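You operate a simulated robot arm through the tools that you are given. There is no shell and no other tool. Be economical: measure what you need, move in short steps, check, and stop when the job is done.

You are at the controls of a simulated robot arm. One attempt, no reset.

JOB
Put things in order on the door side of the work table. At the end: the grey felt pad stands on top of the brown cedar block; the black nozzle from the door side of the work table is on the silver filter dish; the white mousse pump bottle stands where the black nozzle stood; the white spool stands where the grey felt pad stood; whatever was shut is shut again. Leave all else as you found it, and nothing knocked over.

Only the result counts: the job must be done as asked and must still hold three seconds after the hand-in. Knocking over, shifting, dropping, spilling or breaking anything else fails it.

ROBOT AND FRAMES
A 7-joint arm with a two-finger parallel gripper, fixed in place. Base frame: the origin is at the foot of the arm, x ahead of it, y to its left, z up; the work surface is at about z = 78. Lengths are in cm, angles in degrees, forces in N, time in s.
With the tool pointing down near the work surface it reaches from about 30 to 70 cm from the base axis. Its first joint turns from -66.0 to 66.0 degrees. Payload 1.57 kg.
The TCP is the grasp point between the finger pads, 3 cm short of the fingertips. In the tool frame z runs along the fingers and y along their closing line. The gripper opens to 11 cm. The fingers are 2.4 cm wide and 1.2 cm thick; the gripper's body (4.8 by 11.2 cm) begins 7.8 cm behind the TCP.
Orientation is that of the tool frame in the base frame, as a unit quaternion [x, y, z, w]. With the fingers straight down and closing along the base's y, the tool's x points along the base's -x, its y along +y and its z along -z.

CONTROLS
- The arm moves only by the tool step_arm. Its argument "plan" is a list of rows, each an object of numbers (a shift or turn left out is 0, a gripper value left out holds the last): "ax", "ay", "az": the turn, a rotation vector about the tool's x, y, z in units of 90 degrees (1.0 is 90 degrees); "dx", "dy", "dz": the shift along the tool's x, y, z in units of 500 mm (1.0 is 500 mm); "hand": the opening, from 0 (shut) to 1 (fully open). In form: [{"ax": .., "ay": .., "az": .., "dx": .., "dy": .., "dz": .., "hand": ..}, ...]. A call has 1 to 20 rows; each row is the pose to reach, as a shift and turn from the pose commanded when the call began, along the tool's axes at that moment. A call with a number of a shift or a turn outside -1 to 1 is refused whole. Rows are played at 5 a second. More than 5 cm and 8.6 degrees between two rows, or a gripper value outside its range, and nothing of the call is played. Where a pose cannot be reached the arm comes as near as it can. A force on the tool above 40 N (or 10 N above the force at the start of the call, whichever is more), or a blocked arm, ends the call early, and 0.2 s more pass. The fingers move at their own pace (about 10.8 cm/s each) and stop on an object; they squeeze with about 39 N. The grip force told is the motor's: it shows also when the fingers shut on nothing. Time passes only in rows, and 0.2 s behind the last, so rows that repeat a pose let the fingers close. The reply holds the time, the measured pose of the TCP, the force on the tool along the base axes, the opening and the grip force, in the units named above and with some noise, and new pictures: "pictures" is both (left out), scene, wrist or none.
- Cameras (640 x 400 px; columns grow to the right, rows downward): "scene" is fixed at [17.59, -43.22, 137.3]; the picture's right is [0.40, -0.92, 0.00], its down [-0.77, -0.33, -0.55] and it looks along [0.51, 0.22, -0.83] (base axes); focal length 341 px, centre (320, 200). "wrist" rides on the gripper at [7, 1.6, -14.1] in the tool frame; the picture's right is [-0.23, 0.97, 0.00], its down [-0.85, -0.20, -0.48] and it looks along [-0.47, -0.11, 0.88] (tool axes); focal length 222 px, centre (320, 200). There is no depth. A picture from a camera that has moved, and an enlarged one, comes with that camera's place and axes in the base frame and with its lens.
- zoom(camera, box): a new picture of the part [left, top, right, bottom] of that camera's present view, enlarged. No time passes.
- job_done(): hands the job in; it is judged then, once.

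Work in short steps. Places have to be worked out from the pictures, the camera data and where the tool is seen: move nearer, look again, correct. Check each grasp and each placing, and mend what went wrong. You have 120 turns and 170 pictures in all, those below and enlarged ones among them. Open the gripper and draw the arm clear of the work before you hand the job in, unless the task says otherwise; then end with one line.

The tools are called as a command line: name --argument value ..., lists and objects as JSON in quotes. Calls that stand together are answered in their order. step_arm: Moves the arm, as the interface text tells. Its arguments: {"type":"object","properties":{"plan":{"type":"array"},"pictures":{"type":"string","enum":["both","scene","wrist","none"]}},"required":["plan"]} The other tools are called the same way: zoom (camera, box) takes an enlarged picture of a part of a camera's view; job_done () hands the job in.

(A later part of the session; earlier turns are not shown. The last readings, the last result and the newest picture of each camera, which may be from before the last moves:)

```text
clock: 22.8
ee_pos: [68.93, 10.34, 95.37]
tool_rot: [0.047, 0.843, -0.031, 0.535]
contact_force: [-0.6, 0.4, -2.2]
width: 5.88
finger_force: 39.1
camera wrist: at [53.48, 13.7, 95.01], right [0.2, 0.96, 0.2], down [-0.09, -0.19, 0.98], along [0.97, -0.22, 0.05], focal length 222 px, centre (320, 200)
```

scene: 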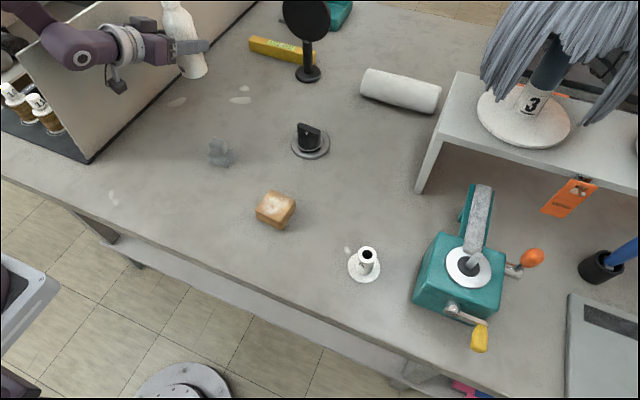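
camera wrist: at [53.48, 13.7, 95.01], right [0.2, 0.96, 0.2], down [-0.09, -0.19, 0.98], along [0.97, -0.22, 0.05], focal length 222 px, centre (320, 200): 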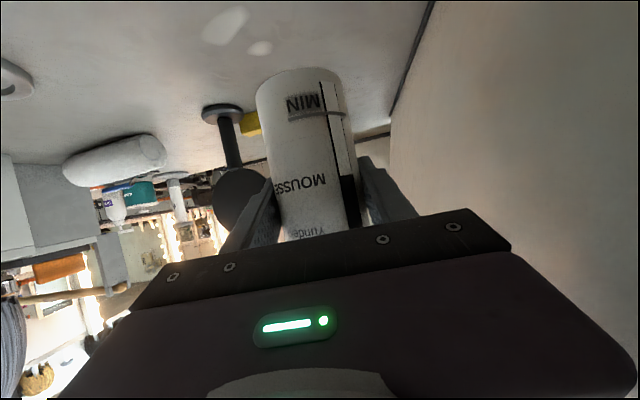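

Bottle is above the spot; I shift 0.7 cm in y and lower to just above the table.

step_arm --plan '[{"dx": 0.0, "dy": 0.0127}, {"dx": 0.06, "dy": 0.0127, "dz": 0.026}, {"dx": 0.12, "dy": 0.0127, "dz": 0.052}, {"dx": 0.165, "dy": 0.0127, "dz": 0.0715}, {"dx": 0.1785, "dy": 0.0127, "dz": 0.0773}]'

zoom --camera "scene" --box '[140, 20, 280, 140]'

```text
clock: 23.7
ee_pos: [71.83, 10.8, 99.33]
tool_rot: [0.076, 0.794, -0.003, 0.603]
contact_force: [-0.1, 0.4, -2.0]
width: 5.87
finger_force: 39.2
stopped in row 4: the arm was blocked; the commanded pose is now the measured one
camera wrist: at [56.71, 14.45, 96.56], right [0.18, 0.94, 0.3], down [-0.26, -0.25, 0.93], along [0.95, -0.25, 0.2], focal length 222 px, centre (320, 200)
```

scene: 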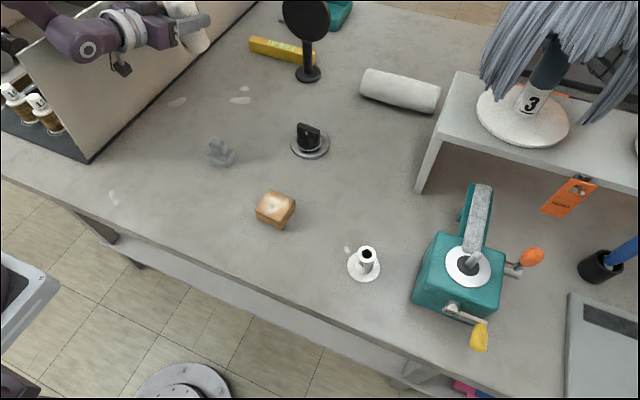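
wrist: 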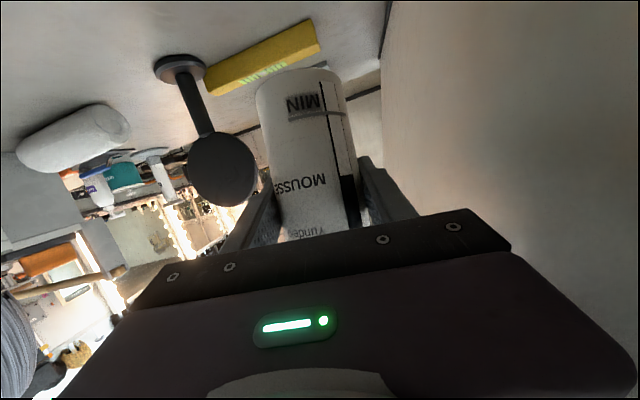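

```text
3.33 times, centred on (210, 80) of scene
camera zoom: at [17.36, -43.48, 137.24], right [0.4, -0.92, 0.0], down [-0.76, -0.33, -0.55], along [0.51, 0.22, -0.83], focal length 1138 px, centre (687, 600)
```

zoom: 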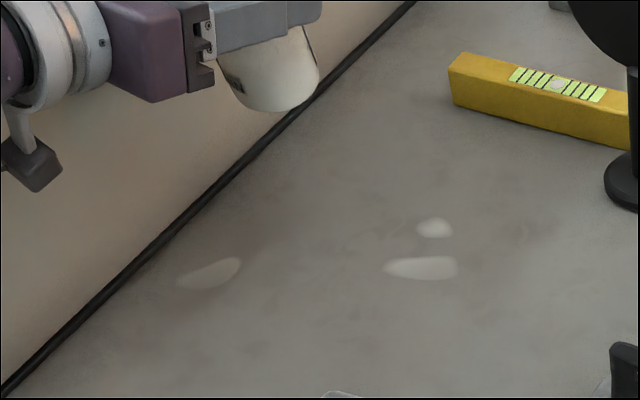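

The lowering was blocked, probably an arm link near the cabinet; nothing visible has shifted and the bottle is still gripped. I back out to -x, -y at this height first.

step_arm --plan '[{"dx": 0.013, "dy": -0.027, "dz": -0.055}, {"dx": 0.026, "dy": -0.055, "dz": -0.11}, {"dx": 0.04, "dy": -0.082, "dz": -0.166}, {"dx": 0.053, "dy": -0.109, "dz": -0.222}]'

zoom --camera "scene" --box '[0, 0, 200, 180]'

```text
clock: 24.7
ee_pos: [59.96, 7.3, 98.6]
tool_rot: [0.07, 0.8, -0.002, 0.597]
contact_force: [-1.1, 0.5, -1.9]
width: 5.88
finger_force: 39.3
camera wrist: at [44.65, 10.92, 96.08], right [0.17, 0.94, 0.29], down [-0.24, -0.25, 0.94], along [0.95, -0.23, 0.18], focal length 222 px, centre (320, 200)
```

scene: 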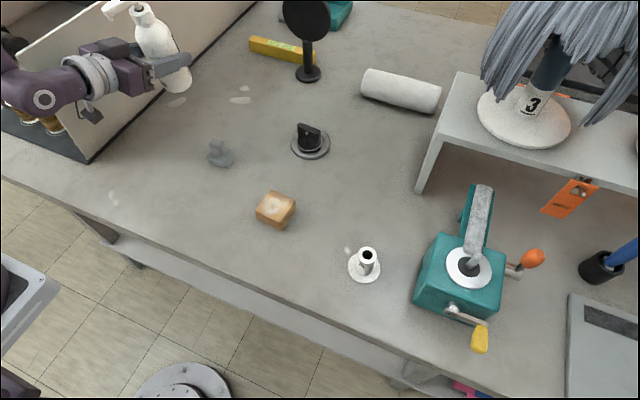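
wrist: 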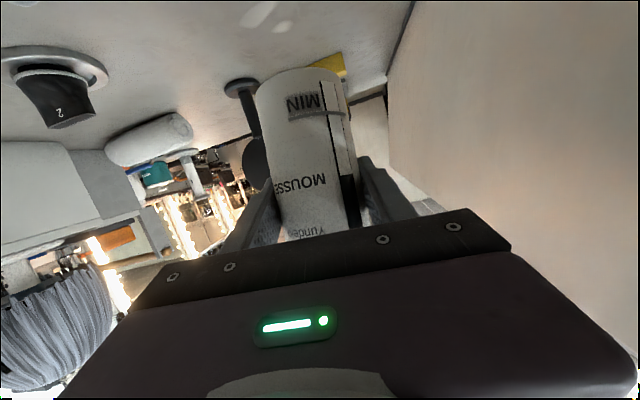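

```text
2.22 times, centred on (100, 90) of scene
camera zoom: at [17.6, -43.22, 137.3], right [0.4, -0.92, 0.0], down [-0.77, -0.33, -0.55], along [0.51, 0.22, -0.83], focal length 758 px, centre (809, 444)
```

zoom: 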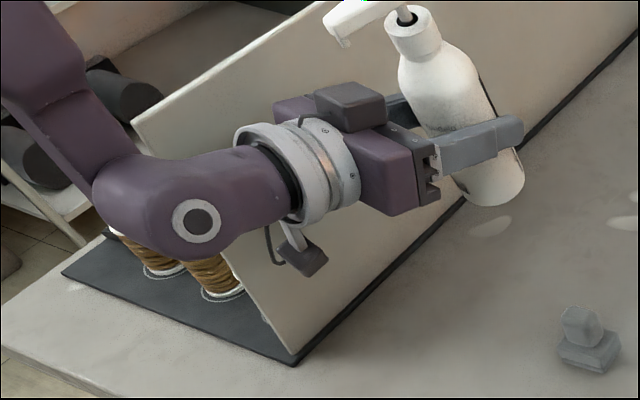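

The wrist link sits over the cabinet wall; I need to yaw the hand so it points toward +y, bringing the wrist away from the cabinet. Rotating in place to ψ≈+22°, tilt 64°, bottle upright.

step_arm --plan '[{"ax": -0.07, "ay": 0.028, "az": -0.041}, {"ax": -0.139, "ay": 0.056, "az": -0.082}, {"ax": -0.209, "ay": 0.084, "az": -0.122}, {"ax": -0.278, "ay": 0.112, "az": -0.163}]'

```text
clock: 25.7
ee_pos: [59.83, 7.22, 98.67]
tool_rot: [-0.161, 0.833, 0.1, 0.52]
contact_force: [0.6, -0.2, -1.0]
width: 5.87
finger_force: 38.9
camera wrist: at [44.61, 2.81, 98.57], right [-0.27, 0.94, 0.2], down [0.02, -0.2, 0.98], along [0.96, 0.27, 0.03], focal length 222 px, centre (320, 200)
```

scene: 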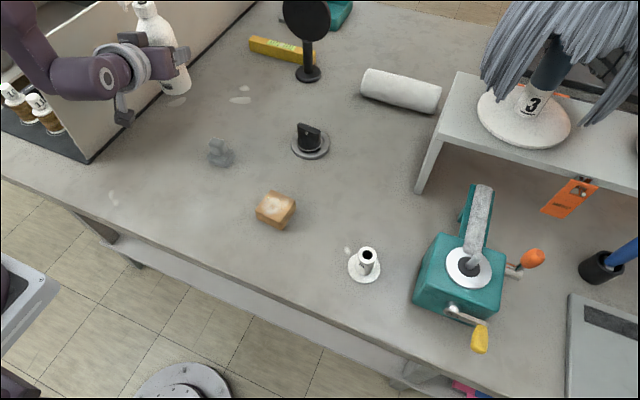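
wrist: 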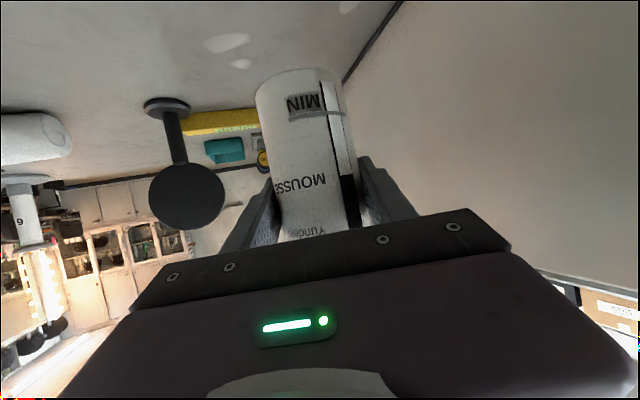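

zoom --camera "scene" --box '[0, 0, 220, 180]'

```text
2.22 times, centred on (110, 90) of scene
camera zoom: at [17.6, -43.22, 137.3], right [0.4, -0.92, 0.0], down [-0.77, -0.33, -0.55], along [0.51, 0.22, -0.83], focal length 758 px, centre (787, 444)
```

zoom: 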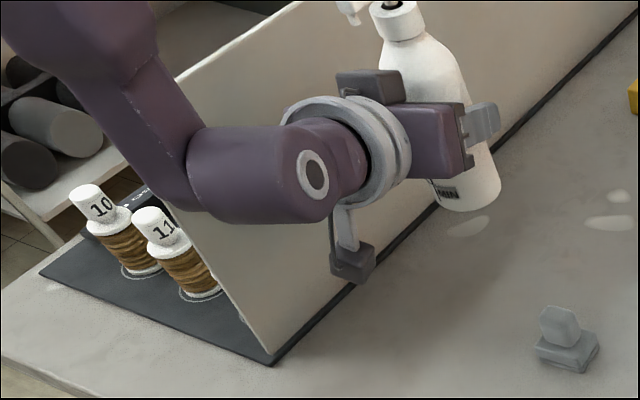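

The wrist is now around (43, 0), away from the cabinet. I advance along the hand's direction to above the spot.

step_arm --plan '[{"dx": -0.028, "dy": 0.001, "dz": 0.058}, {"dx": -0.056, "dy": 0.002, "dz": 0.115}, {"dx": -0.084, "dy": 0.002, "dz": 0.173}]' --pictures "none"

zoom --camera "scene" --box '[0, 0, 220, 180]'

```text
clock: 26.5
ee_pos: [68.67, 10.73, 98.6]
tool_rot: [-0.161, 0.833, 0.1, 0.521]
contact_force: [0.0, -0.6, -1.9]
width: 5.88
finger_force: 38.5
```

```text
2.22 times, centred on (110, 90) of scene
camera zoom: at [17.59, -43.22, 137.3], right [0.4, -0.92, 0.0], down [-0.77, -0.33, -0.55], along [0.51, 0.22, -0.83], focal length 758 px, centre (787, 444)
```

zoom: 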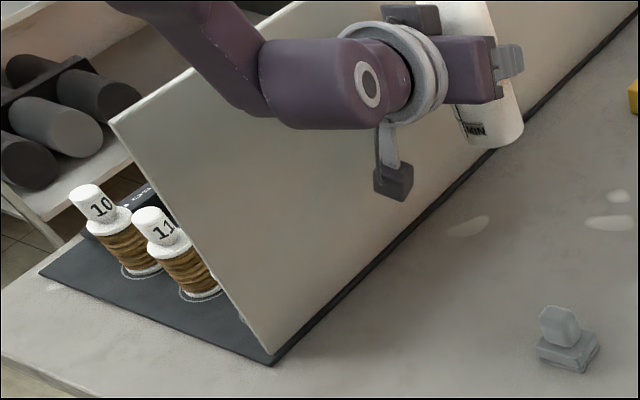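

Reached exactly. Lower 5 cm and check that the arm follows.

step_arm --plan '[{"dx": 0.03, "dy": 0.004, "dz": 0.0155}, {"dx": 0.06, "dy": 0.004, "dz": 0.031}, {"dx": 0.089, "dy": 0.004, "dz": 0.0455}]' --pictures "scene"

```text
clock: 27.3
ee_pos: [68.71, 11.28, 93.55]
tool_rot: [-0.162, 0.832, 0.101, 0.521]
contact_force: [-0.5, 0.0, -1.6]
width: 5.84
finger_force: 39.0
```

scene: 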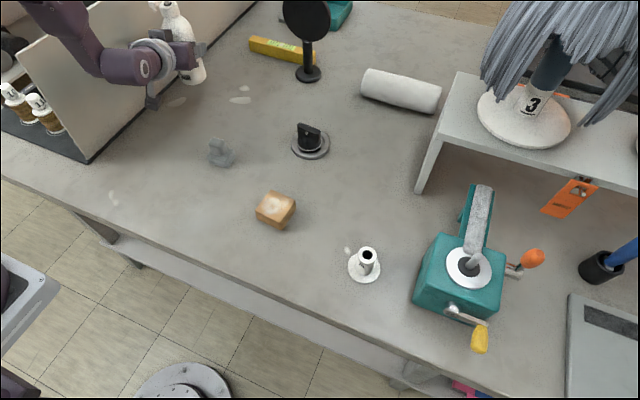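

Following well. Lower on to z ≈ 86.

step_arm --plan '[{"dx": 0.045, "dy": -0.004, "dz": 0.021}, {"dx": 0.09, "dy": -0.004, "dz": 0.042}, {"dx": 0.12, "dy": -0.0046, "dz": 0.0566}, {"dx": 0.1357, "dy": -0.0046, "dz": 0.064}]'

zoom --camera "scene" --box '[120, 20, 280, 140]'

```text
clock: 28.3
ee_pos: [68.88, 10.97, 86.1]
tool_rot: [-0.162, 0.832, 0.101, 0.521]
contact_force: [0.5, -0.4, -1.9]
width: 5.86
finger_force: 39.2
camera wrist: at [53.63, 6.55, 85.95], right [-0.27, 0.94, 0.2], down [0.02, -0.21, 0.98], along [0.96, 0.27, 0.04], focal length 222 px, centre (320, 200)
```

scene: 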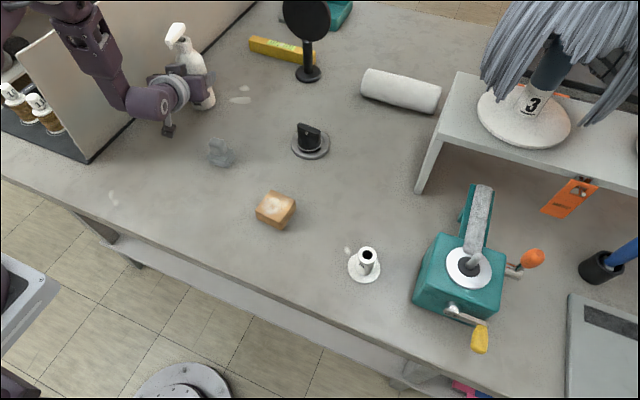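
wrist: 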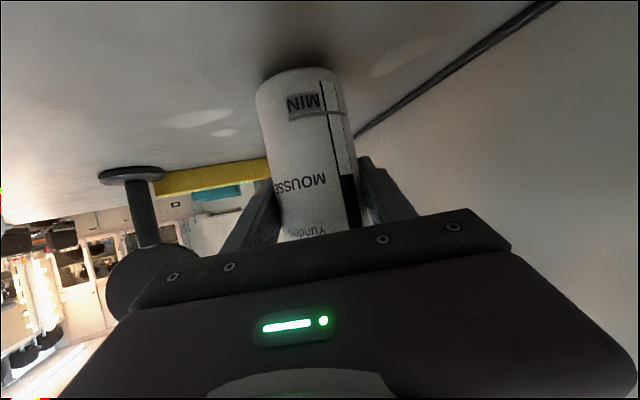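

```text
3.33 times, centred on (200, 80) of scene
camera zoom: at [17.6, -43.22, 137.3], right [0.4, -0.92, 0.0], down [-0.77, -0.33, -0.55], along [0.51, 0.22, -0.83], focal length 1138 px, centre (720, 600)
```

zoom: 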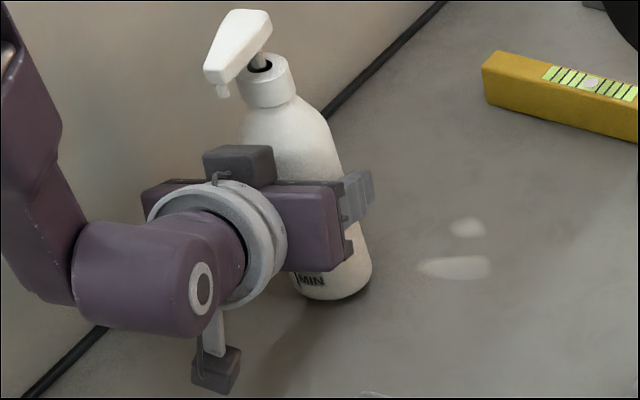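

Bottle upright 0.8 cm above the spot. Lower to contact in small steps.

step_arm --plan '[{"dx": 0.0075, "dy": 0.0019, "dz": -0.001}, {"dx": 0.012, "dy": 0.0019, "dz": 0.001}, {"dx": 0.0155, "dy": 0.0019, "dz": 0.0025}, {"dx": 0.0175, "dy": 0.0019, "dz": 0.0034}]' --pictures "none"

zoom --camera "scene" --box '[120, 20, 280, 140]'

```text
clock: 29.3
ee_pos: [68.63, 10.98, 85.44]
tool_rot: [-0.161, 0.831, 0.1, 0.523]
contact_force: [-3.8, -0.5, 11.0]
width: 5.88
finger_force: 39.1
```

```text
3.33 times, centred on (200, 80) of scene
camera zoom: at [17.56, -43.23, 137.3], right [0.4, -0.92, 0.0], down [-0.77, -0.33, -0.55], along [0.51, 0.22, -0.83], focal length 1138 px, centre (720, 600)
```

zoom: 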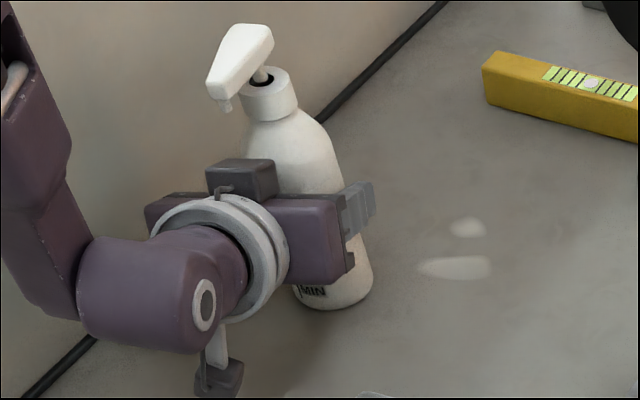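

Seated (11 N). Relax slightly, open, and back straight out.

step_arm --plan '[{"dx": -0.0022, "dz": -0.001}, {"dx": -0.0022, "dz": -0.001, "hand": 0.8}, {"dx": -0.0022, "dz": -0.001, "hand": 0.8}, {"dx": 0.02, "dz": -0.046, "hand": 0.9}, {"dx": 0.05, "dz": -0.108, "hand": 0.9}, {"dx": 0.085, "dz": -0.18, "hand": 0.9}]'

zoom --camera "scene" --box '[120, 20, 280, 140]'

```text
clock: 30.7
ee_pos: [59.29, 7.19, 85.36]
tool_rot: [-0.16, 0.833, 0.1, 0.521]
contact_force: [0.6, -0.4, -1.0]
width: 9.9
finger_force: 0.1
camera wrist: at [43.95, 2.7, 85.19], right [-0.27, 0.94, 0.2], down [0.02, -0.21, 0.98], along [0.96, 0.27, 0.04], focal length 222 px, centre (320, 200)
```

scene: 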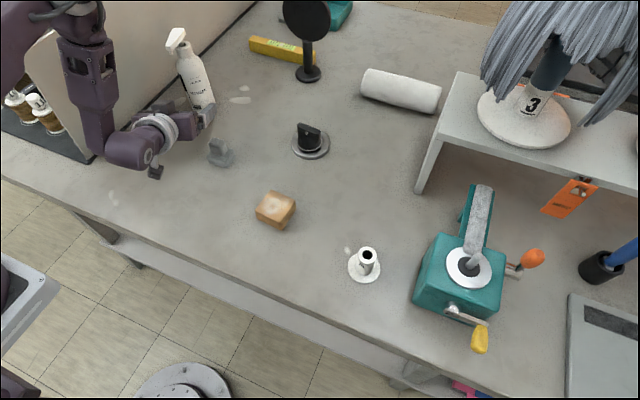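
wrist: 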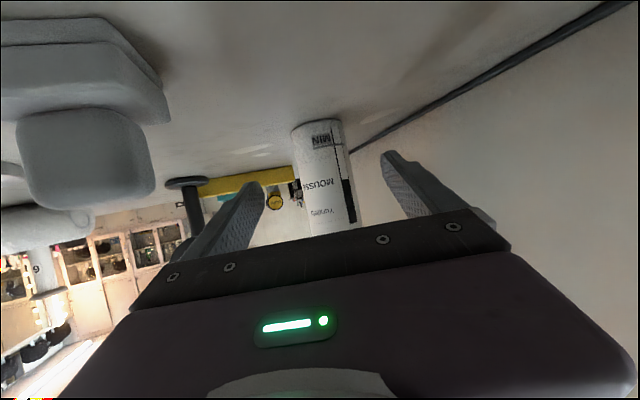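

```text
3.33 times, centred on (200, 80) of scene
camera zoom: at [17.6, -43.22, 137.3], right [0.4, -0.92, 0.0], down [-0.77, -0.33, -0.55], along [0.51, 0.22, -0.83], focal length 1138 px, centre (720, 600)
```

zoom: 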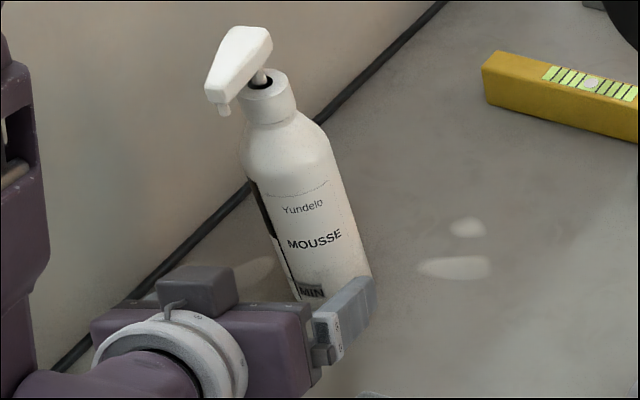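

Bottle stands on the nozzle's former spot. I raise and back away, turning the tool upright above the felt pad.

step_arm --plan '[{"dx": -0.035, "dy": 0.001, "dz": -0.065}, {"dx": -0.0704, "dy": 0.002, "dz": -0.129}, {"dx": -0.08, "dy": -0.013, "dz": -0.146, "ax": 0.015, "ay": 0.078, "az": 0.024}, {"dx": -0.087, "dy": -0.027, "dz": -0.162, "ax": 0.03, "ay": 0.156, "az": 0.048}, {"dx": -0.095, "dy": -0.042, "dz": -0.179, "ax": 0.046, "ay": 0.234, "az": 0.073}, {"dx": -0.103, "dy": -0.056, "dz": -0.196, "ax": 0.061, "ay": 0.312, "az": 0.097}, {"dx": -0.111, "dy": -0.071, "dz": -0.212, "ax": 0.076, "ay": 0.39, "az": 0.121}, {"dx": -0.119, "dy": -0.085, "dz": -0.229, "ax": 0.091, "ay": 0.468, "az": 0.145}, {"dx": -0.128, "dy": -0.1, "dz": -0.246, "ax": 0.107, "ay": 0.546, "az": 0.17}, {"dx": -0.136, "dy": -0.115, "dz": -0.262, "ax": 0.122, "ay": 0.624, "az": 0.194}, {"dx": -0.144, "dy": -0.129, "dz": -0.279, "ax": 0.137, "ay": 0.702, "az": 0.218}]'

zoom --camera "wrist" --box '[240, 100, 400, 220]'

zoom --camera "scene" --box '[190, 120, 310, 240]'

```text
clock: 33.1
ee_pos: [52.77, -2.48, 97.91]
tool_rot: [0.002, 1.0, -0.001, 0.0]
contact_force: [0.5, 0.4, -0.2]
width: 9.93
finger_force: 0.0
camera wrist: at [45.82, -0.83, 112.03], right [0.23, 0.97, 0.0], down [0.85, -0.2, 0.48], along [0.47, -0.11, -0.88], focal length 222 px, centre (320, 200)
```

scene: 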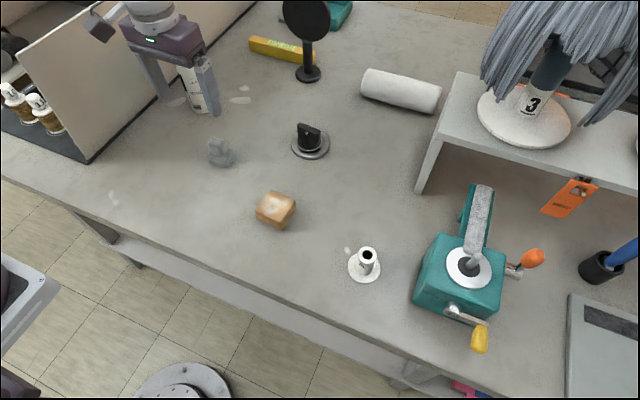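
wrist: 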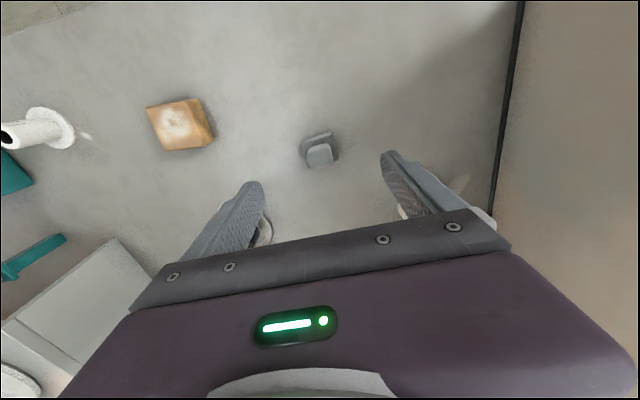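

```text
3.33 times, centred on (320, 160) of wrist
camera zoom: at [45.82, -0.83, 112.03], right [0.23, 0.97, 0.0], down [0.85, -0.2, 0.48], along [0.47, -0.11, -0.88], focal length 740 px, centre (320, 333)
```

zoom: 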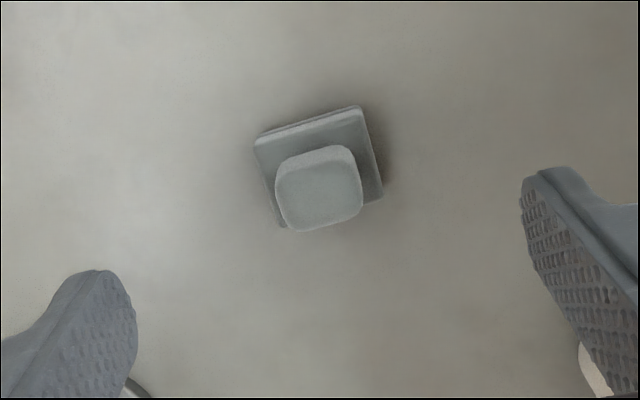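

```text
3.33 times, centred on (250, 180) of scene
camera zoom: at [17.59, -43.22, 137.3], right [0.4, -0.92, 0.0], down [-0.77, -0.33, -0.55], along [0.51, 0.22, -0.83], focal length 1138 px, centre (553, 267)
```

zoom: 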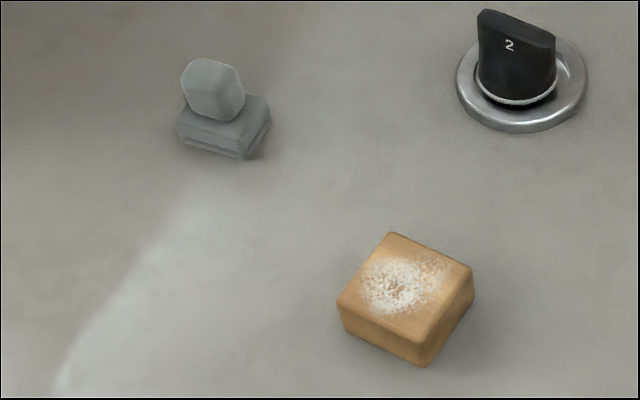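

Pad centre ≈ (55.0, -2.95), aligned with the base axes; handle ~3.3 cm wide with top ≈ z 83. I descend above it and check.

step_arm --plan '[{"dx": -0.02, "dy": -0.005, "dz": 0.07, "az": -0.033}, {"dx": -0.0446, "dy": -0.0094, "dz": 0.14, "az": -0.033}, {"dx": -0.0446, "dy": -0.0094, "dz": 0.2, "az": -0.033}]' --pictures "wrist"

zoom --camera "scene" --box '[160, 90, 280, 190]'

```text
clock: 33.9
ee_pos: [55.19, -3.05, 88.06]
tool_rot: [-0.025, 1.0, -0.001, 0.0]
contact_force: [0.5, -0.2, 0.7]
width: 9.91
finger_force: 0.0
camera wrist: at [48.13, -1.91, 102.12], right [0.18, 0.98, 0.0], down [0.86, -0.16, 0.48], along [0.47, -0.09, -0.88], focal length 222 px, centre (320, 200)
```

wrist: 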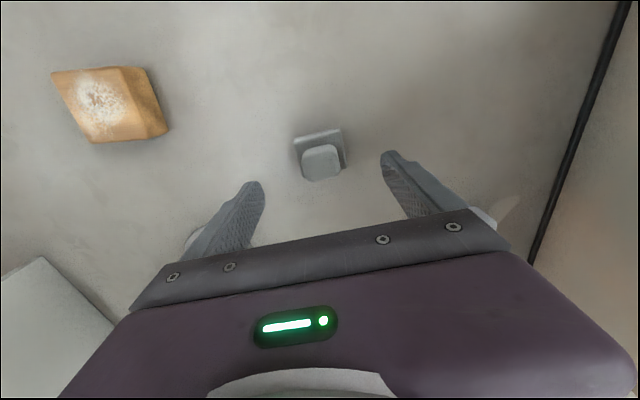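

```text
4.00 times, centred on (220, 140) of scene
camera zoom: at [17.59, -43.22, 137.3], right [0.4, -0.92, 0.0], down [-0.77, -0.33, -0.55], along [0.51, 0.22, -0.83], focal length 1365 px, centre (720, 440)
```

zoom: 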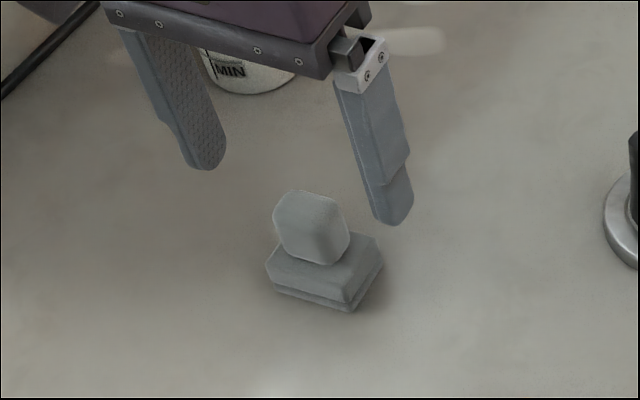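

Aligned. Descend to z ≈ 83.2 and close on the handle.

step_arm --plan '[{"dx": 0.008, "dz": 0.05}, {"dx": 0.008, "dz": 0.097}, {"dx": 0.008, "dz": 0.097, "hand": 0.5}, {"dx": 0.008, "dz": 0.097, "hand": 0.15}, {"dx": 0.008, "dz": 0.097, "hand": 0.15}, {"dx": 0.008, "dz": 0.097, "hand": 0.15}]' --pictures "wrist"

zoom --camera "scene" --box '[160, 90, 280, 190]'

```text
clock: 35.3
ee_pos: [54.58, -3.05, 83.33]
tool_rot: [-0.025, 1.0, -0.001, 0.001]
contact_force: [0.2, 0.2, -0.3]
width: 4.92
finger_force: 38.4
camera wrist: at [47.47, -1.79, 97.36], right [0.18, 0.98, 0.0], down [0.86, -0.16, 0.48], along [0.47, -0.09, -0.88], focal length 222 px, centre (320, 200)
```

wrist: 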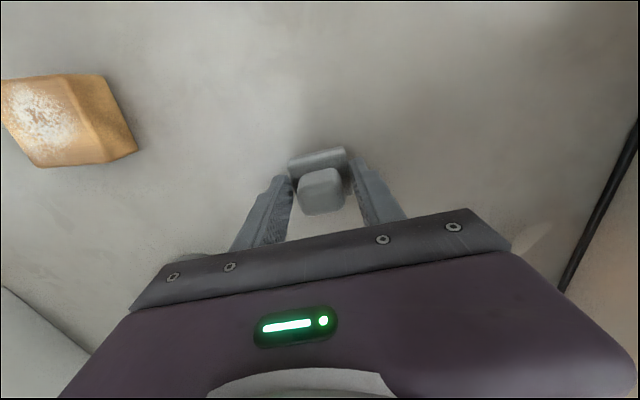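

```text
4.00 times, centred on (220, 140) of scene
camera zoom: at [17.59, -43.22, 137.3], right [0.4, -0.92, 0.0], down [-0.77, -0.33, -0.55], along [0.51, 0.22, -0.83], focal length 1365 px, centre (720, 440)
```

zoom: 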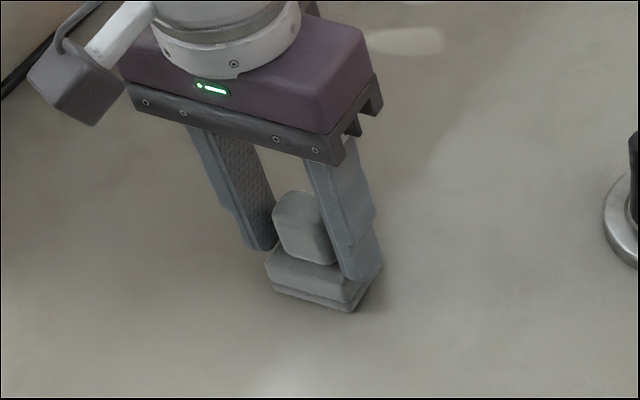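

It closed on the base (4.9 cm), taller than I thought, only at its edge. I reopen, go 1.3 cm lower, and grip again.

step_arm --plan '[{"hand": 0.6}, {"hand": 0.6}, {"dz": 0.026, "dx": -0.003, "hand": 0.6}, {"dz": 0.026, "dx": -0.003, "hand": 0.3}, {"dz": 0.026, "dx": -0.003, "hand": 0.3}, {"dz": 0.026, "dx": -0.003, "hand": 0.3}]' --pictures "none"

zoom --camera "scene" --box '[160, 90, 280, 190]'

```text
clock: 36.7
ee_pos: [54.73, -2.98, 82.07]
tool_rot: [-0.025, 1.0, -0.002, 0.001]
contact_force: [-2.4, 0.4, 7.2]
width: 4.89
finger_force: 38.6
```

```text
4.00 times, centred on (220, 140) of scene
camera zoom: at [17.57, -43.22, 137.3], right [0.4, -0.92, 0.0], down [-0.77, -0.33, -0.55], along [0.51, 0.22, -0.83], focal length 1365 px, centre (720, 440)
```

zoom: 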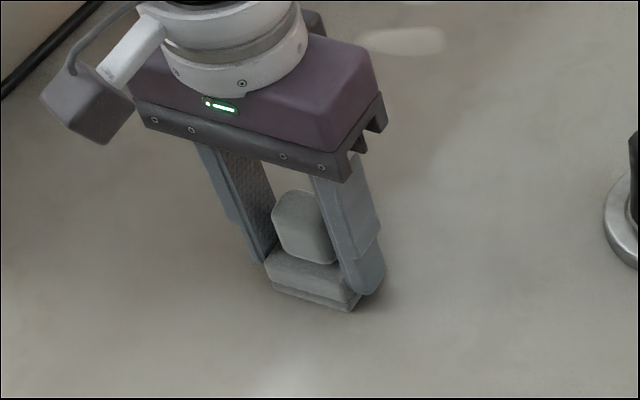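

Gripped lower at 4.9 cm. Lift and inspect.

step_arm --plan '[{"dz": -0.02}, {"dz": -0.08}, {"dz": -0.14}, {"dz": -0.2}]' --pictures "wrist"

zoom --camera "scene" --box '[140, 50, 280, 200]'

```text
clock: 37.7
ee_pos: [54.89, -2.97, 91.7]
tool_rot: [-0.026, 1.0, -0.001, 0.0]
contact_force: [0.8, -0.2, -0.6]
width: 4.91
finger_force: 39.1
camera wrist: at [47.84, -1.64, 105.76], right [0.18, 0.98, 0.0], down [0.86, -0.16, 0.48], along [0.47, -0.09, -0.88], focal length 222 px, centre (320, 200)
```

wrist: 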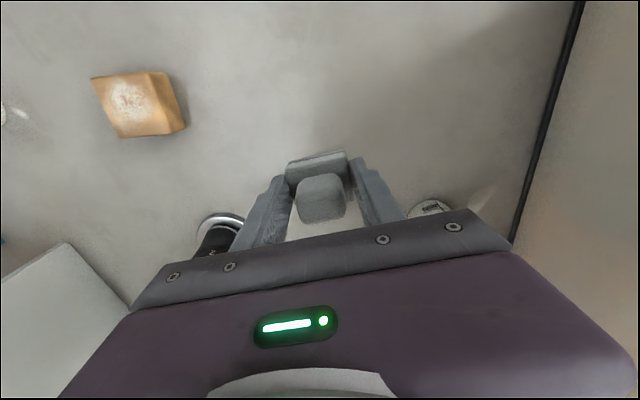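

```text
2.67 times, centred on (210, 125) of scene
camera zoom: at [17.59, -43.22, 137.3], right [0.4, -0.92, 0.0], down [-0.77, -0.33, -0.55], along [0.51, 0.22, -0.83], focal length 910 px, centre (613, 400)
```

zoom: 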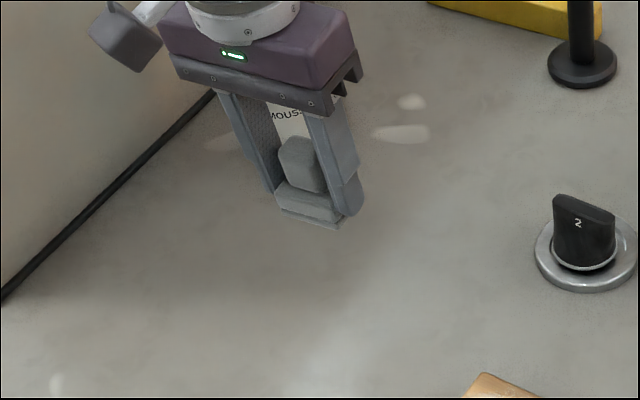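

Held. Now measure the cedar block precisely.

zoom --camera "wrist" --box '[80, 50, 200, 150]'

zoom --camera "scene" --box '[240, 170, 310, 240]'

```text
4.00 times, centred on (140, 100) of wrist
camera zoom: at [47.84, -1.64, 105.76], right [0.18, 0.98, 0.0], down [0.86, -0.16, 0.48], along [0.47, -0.09, -0.88], focal length 888 px, centre (1040, 600)
```

zoom: 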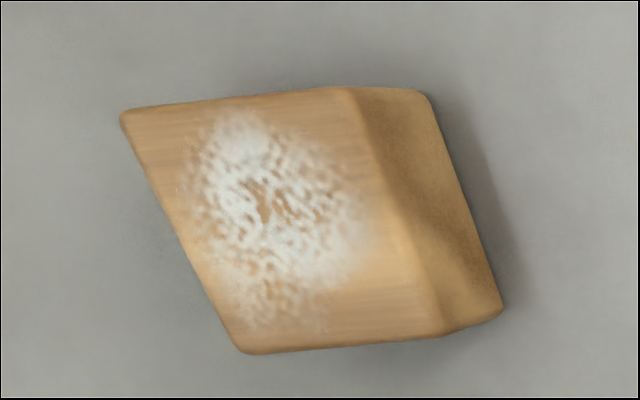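

```text
5.71 times, centred on (275, 205) of scene
camera zoom: at [17.59, -43.22, 137.3], right [0.4, -0.92, 0.0], down [-0.77, -0.33, -0.55], along [0.51, 0.22, -0.83], focal length 1950 px, centre (577, 171)
```

zoom: 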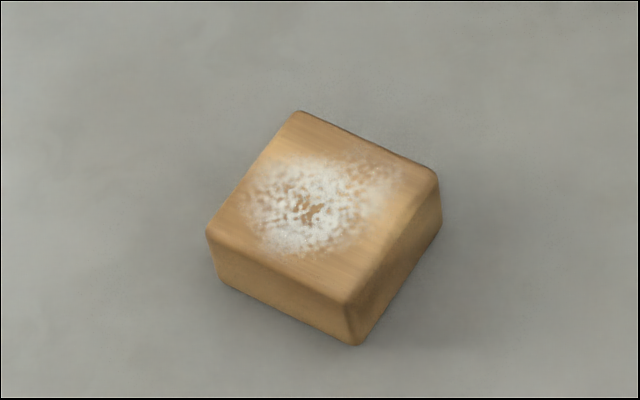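

Block top ≈ z 80.8, centre ≈ (47.4, -20.8), about 8° off the pad's yaw. Carry the pad over it and look again.

step_arm --plan '[{"dx": 0.034, "dy": -0.07, "az": 0.02}, {"dx": 0.068, "dy": -0.14, "az": 0.04}, {"dx": 0.102, "dy": -0.21, "az": 0.06}, {"dx": 0.136, "dy": -0.28, "az": 0.08}, {"dx": 0.17, "dy": -0.348, "az": 0.08}]'

zoom --camera "wrist" --box '[260, 110, 380, 220]'

zoom --camera "scene" --box '[220, 140, 320, 240]'

```text
clock: 38.9
ee_pos: [47.54, -20.59, 91.53]
tool_rot: [0.038, 0.999, -0.001, 0.002]
contact_force: [-0.1, 0.3, -0.3]
width: 4.91
finger_force: 38.7
camera wrist: at [40.66, -18.45, 105.61], right [0.3, 0.95, 0.0], down [0.84, -0.26, 0.48], along [0.46, -0.14, -0.88], focal length 222 px, centre (320, 200)
```

scene: 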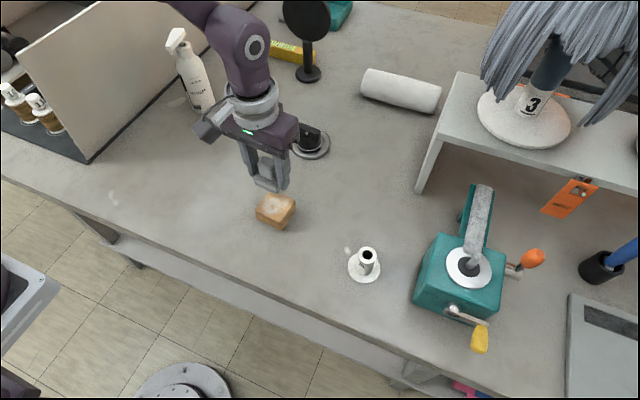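
wrist: 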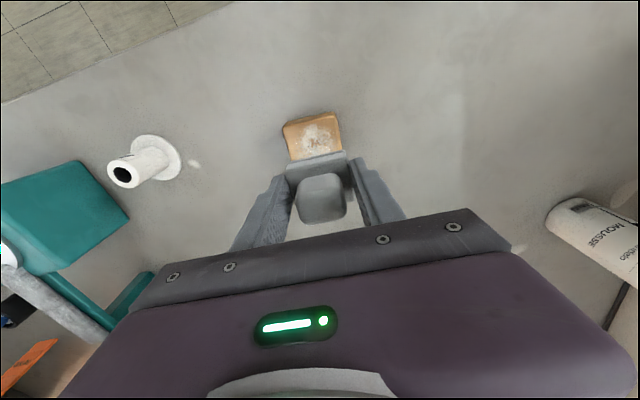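

```text
3.64 times, centred on (320, 165) of wrist
camera zoom: at [40.66, -18.45, 105.61], right [0.3, 0.95, 0.0], down [0.84, -0.26, 0.48], along [0.46, -0.14, -0.88], focal length 808 px, centre (320, 327)
```

zoom: 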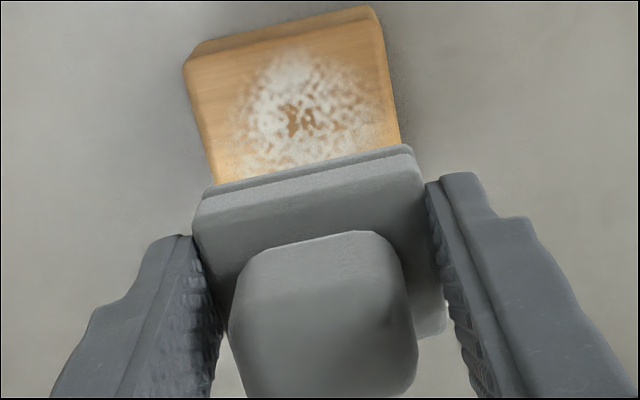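

```text
4.00 times, centred on (270, 190) of scene
camera zoom: at [17.6, -43.22, 137.3], right [0.4, -0.92, 0.0], down [-0.77, -0.33, -0.55], along [0.51, 0.22, -0.83], focal length 1365 px, centre (520, 240)
```

zoom: 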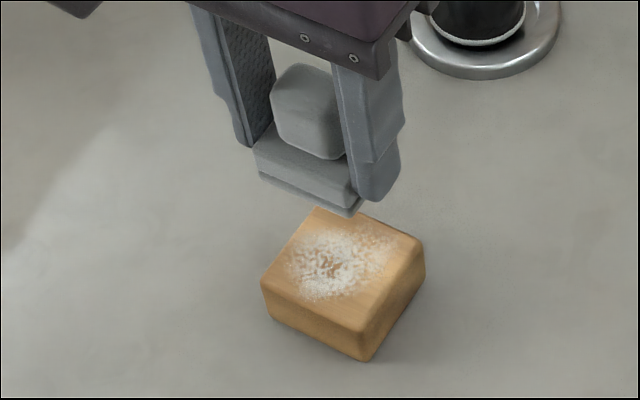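

The pad must come back ~1.15 cm in x and 0.4 in -y to be centred. Shift and lower to about 1 cm above the block.

step_arm --plan '[{"dx": 0.0223, "dy": -0.0097}, {"dx": 0.0223, "dy": -0.0097, "dz": 0.06}, {"dx": 0.0223, "dy": -0.0097, "dz": 0.1}, {"dx": 0.0223, "dy": -0.0097, "dz": 0.106}]' --pictures "none"

zoom --camera "wrist" --box '[260, 110, 380, 220]'

zoom --camera "scene" --box '[220, 140, 320, 240]'

```text
clock: 39.9
ee_pos: [46.15, -20.76, 86.36]
tool_rot: [0.038, 0.999, -0.002, 0.0]
contact_force: [0.4, -0.2, -1.1]
width: 4.9
finger_force: 39.5
```

```text
3.64 times, centred on (320, 165) of wrist
camera zoom: at [39.32, -18.77, 100.46], right [0.3, 0.95, 0.0], down [0.84, -0.26, 0.48], along [0.46, -0.14, -0.88], focal length 808 px, centre (320, 327)
```

zoom: 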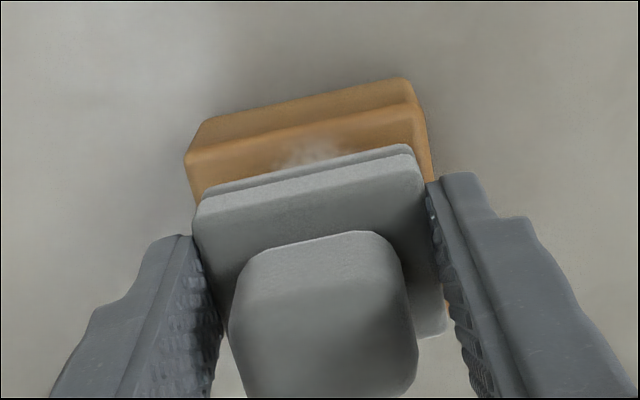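

```text
4.00 times, centred on (270, 190) of scene
camera zoom: at [17.59, -43.23, 137.3], right [0.4, -0.92, 0.0], down [-0.77, -0.33, -0.55], along [0.51, 0.22, -0.83], focal length 1365 px, centre (520, 240)
```

zoom: 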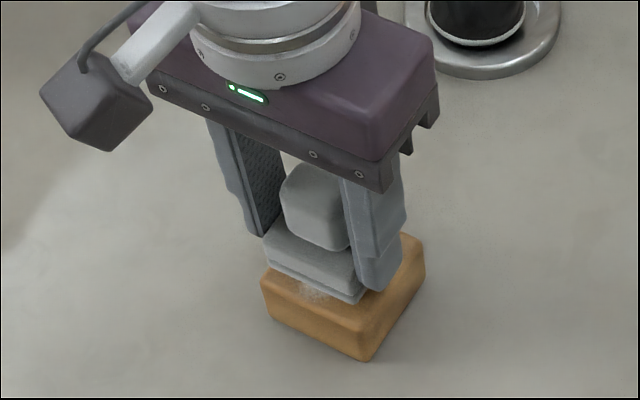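

Well centred. Lower to contact.

step_arm --plan '[{"dx": -0.002, "dz": 0.014}, {"dx": -0.002, "dz": 0.024}, {"dx": -0.002, "dz": 0.03}, {"dx": -0.002, "dz": 0.034}]' --pictures "none"

zoom --camera "scene" --box '[220, 140, 320, 240]'

```text
clock: 40.5
ee_pos: [46.42, -20.96, 85.56]
tool_rot: [0.036, 0.999, -0.001, 0.001]
contact_force: [-4.6, 4.2, 17.8]
width: 4.9
finger_force: 39.0
stopped in row 3: the force on the tool passed its limit (the readings are from after the stop); the commanded pose is now the measured one
```

```text
4.00 times, centred on (270, 190) of scene
camera zoom: at [17.56, -43.2, 137.31], right [0.4, -0.92, 0.0], down [-0.77, -0.33, -0.55], along [0.51, 0.22, -0.83], focal length 1365 px, centre (520, 240)
```

zoom: 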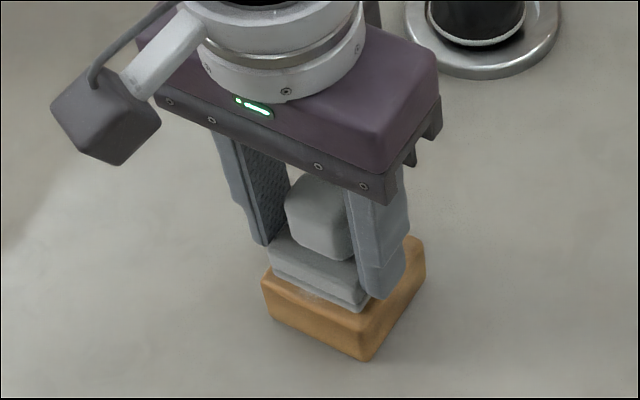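

Contact; the block has not moved. Open and rise.

step_arm --plan '[{"dz": -0.002}, {"dz": -0.002, "hand": 0.7}, {"dz": -0.002, "hand": 0.7}, {"dz": -0.04, "hand": 0.7}, {"dz": -0.12, "hand": 0.7}, {"dz": -0.2, "hand": 0.9}]'

zoom --camera "scene" --box '[220, 140, 320, 240]'

```text
clock: 42.0
ee_pos: [46.21, -21.07, 95.62]
tool_rot: [0.037, 0.999, 0.0, 0.0]
contact_force: [0.7, -0.3, 0.6]
width: 9.9
finger_force: 0.0
camera wrist: at [39.36, -19.01, 109.59], right [0.3, 0.95, 0.0], down [0.84, -0.26, 0.48], along [0.46, -0.14, -0.88], focal length 222 px, centre (320, 200)
```

scene: 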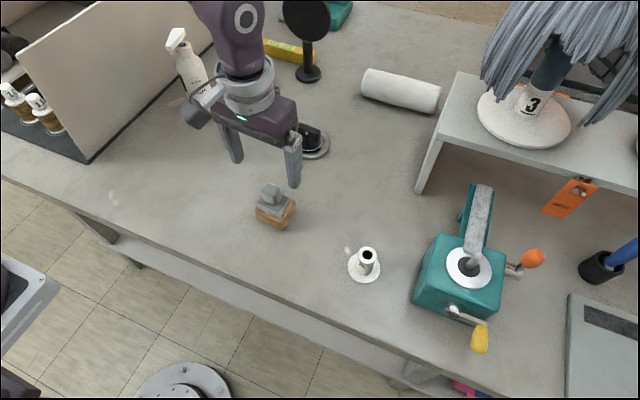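
wrist: 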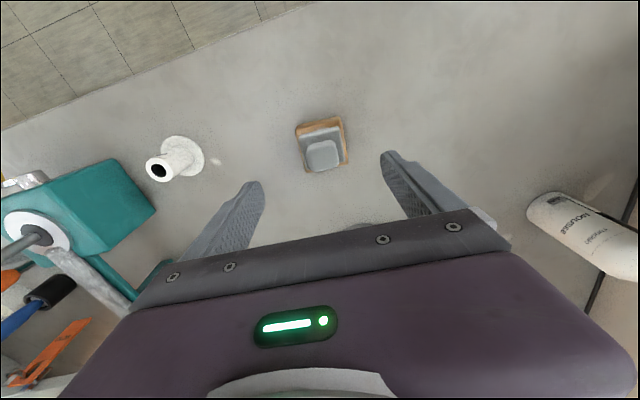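

```text
4.00 times, centred on (270, 190) of scene
camera zoom: at [17.59, -43.22, 137.3], right [0.4, -0.92, 0.0], down [-0.77, -0.33, -0.55], along [0.51, 0.22, -0.83], focal length 1365 px, centre (520, 240)
```

zoom: 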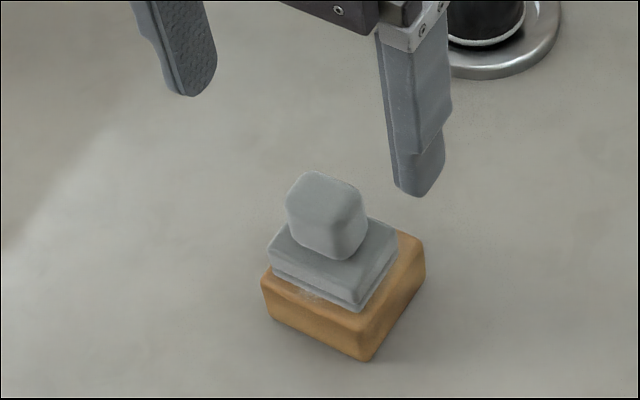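

The pad rests squarely on the block. Next the spool at ≈ (42.9, -41). I move above it with a narrower opening.

step_arm --plan '[{"dx": 0.007, "dy": -0.08, "dz": -0.03}, {"dx": 0.014, "dy": -0.16, "dz": -0.03}, {"dx": 0.022, "dy": -0.24, "dz": -0.03, "hand": 0.65}, {"dx": 0.029, "dy": -0.32, "dz": -0.03, "hand": 0.65}, {"dx": 0.036, "dy": -0.402, "dz": -0.03, "hand": 0.65}]'

zoom --camera "wrist" --box '[240, 100, 400, 220]'

```text
clock: 43.1
ee_pos: [43.11, -40.81, 96.67]
tool_rot: [0.038, 0.999, -0.001, 0.001]
contact_force: [-0.9, 0.1, -0.7]
width: 7.17
finger_force: 0.1
camera wrist: at [36.16, -38.73, 110.72], right [0.3, 0.95, 0.0], down [0.84, -0.26, 0.48], along [0.46, -0.14, -0.88], focal length 222 px, centre (320, 200)
```

scene: 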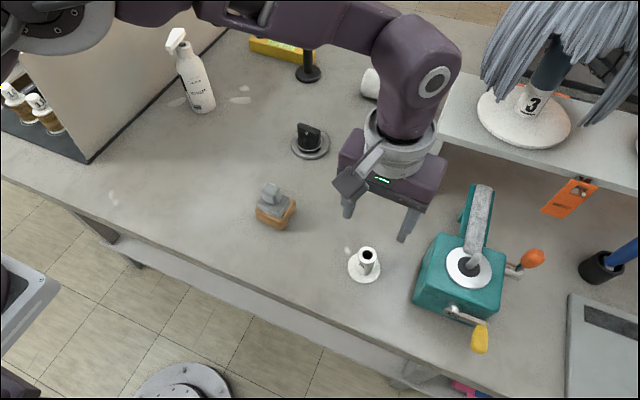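
wrist: 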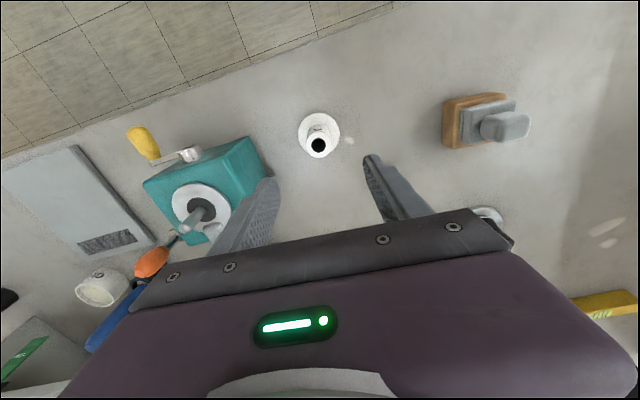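

```text
3.33 times, centred on (320, 160) of wrist
camera zoom: at [36.16, -38.73, 110.72], right [0.3, 0.95, 0.0], down [0.84, -0.26, 0.48], along [0.46, -0.14, -0.88], focal length 740 px, centre (320, 333)
```

zoom: 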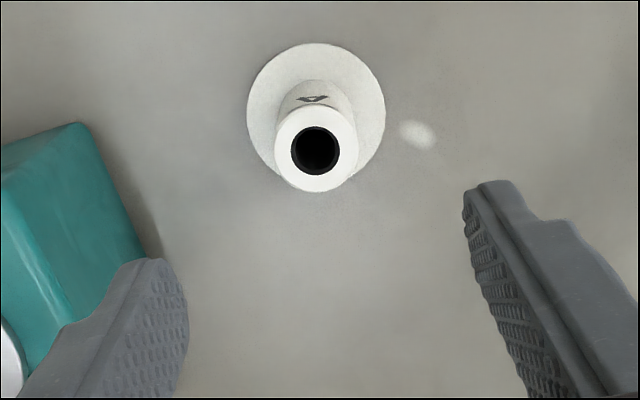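

Spool axis ≈ (42.7, -40.85), tube ø2.9 cm, top z ≈ 84.5. Descend and grip the tube above the flange.

step_arm --plan '[{"dx": 0.008, "dy": -0.0015, "dz": 0.08}, {"dx": 0.008, "dy": -0.0015, "dz": 0.16}, {"dx": 0.008, "dy": -0.0015, "dz": 0.24}, {"dx": 0.008, "dy": -0.0015, "dz": 0.278}, {"dx": 0.008, "dy": -0.0015, "dz": 0.278, "hand": 0.15}, {"dx": 0.008, "dy": -0.0015, "dz": 0.278, "hand": 0.15}, {"dx": 0.008, "dy": -0.0015, "dz": 0.278, "hand": 0.15}]' --pictures "wrist"

zoom --camera "scene" --box '[310, 190, 430, 300]'

```text
clock: 44.8
ee_pos: [42.47, -41.15, 82.96]
tool_rot: [0.038, 0.999, -0.001, 0.001]
contact_force: [-0.3, 0.3, -0.4]
width: 3.08
finger_force: 38.9
camera wrist: at [35.59, -39.06, 97.01], right [0.3, 0.95, 0.0], down [0.84, -0.26, 0.48], along [0.46, -0.14, -0.88], focal length 222 px, centre (320, 200)
```

wrist: 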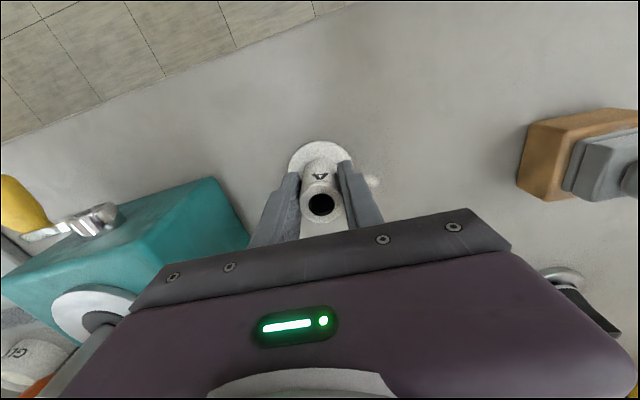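

```text
3.64 times, centred on (370, 245) of scene
camera zoom: at [17.59, -43.23, 137.3], right [0.4, -0.92, 0.0], down [-0.77, -0.33, -0.55], along [0.51, 0.22, -0.83], focal length 1241 px, centre (138, 36)
```

zoom: 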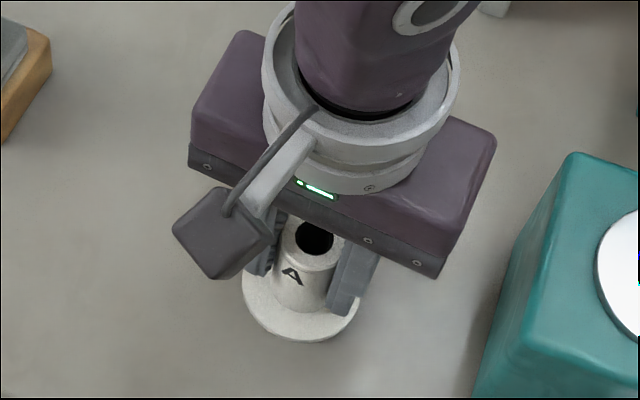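

Gripped (3.1 cm). Lift 14 cm.

step_arm --plan '[{"dz": -0.03}, {"dz": -0.1}, {"dz": -0.19}, {"dz": -0.28}]' --pictures "scene"

```text
clock: 45.8
ee_pos: [42.77, -41.26, 96.96]
tool_rot: [0.038, 0.999, 0.0, 0.001]
contact_force: [-0.4, 0.2, -0.3]
width: 3.04
finger_force: 38.8
```

scene: 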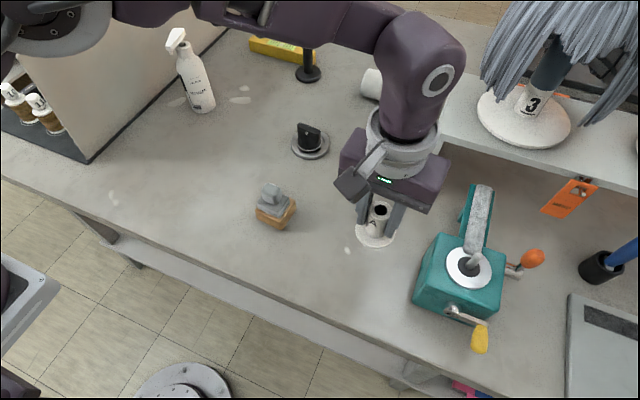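

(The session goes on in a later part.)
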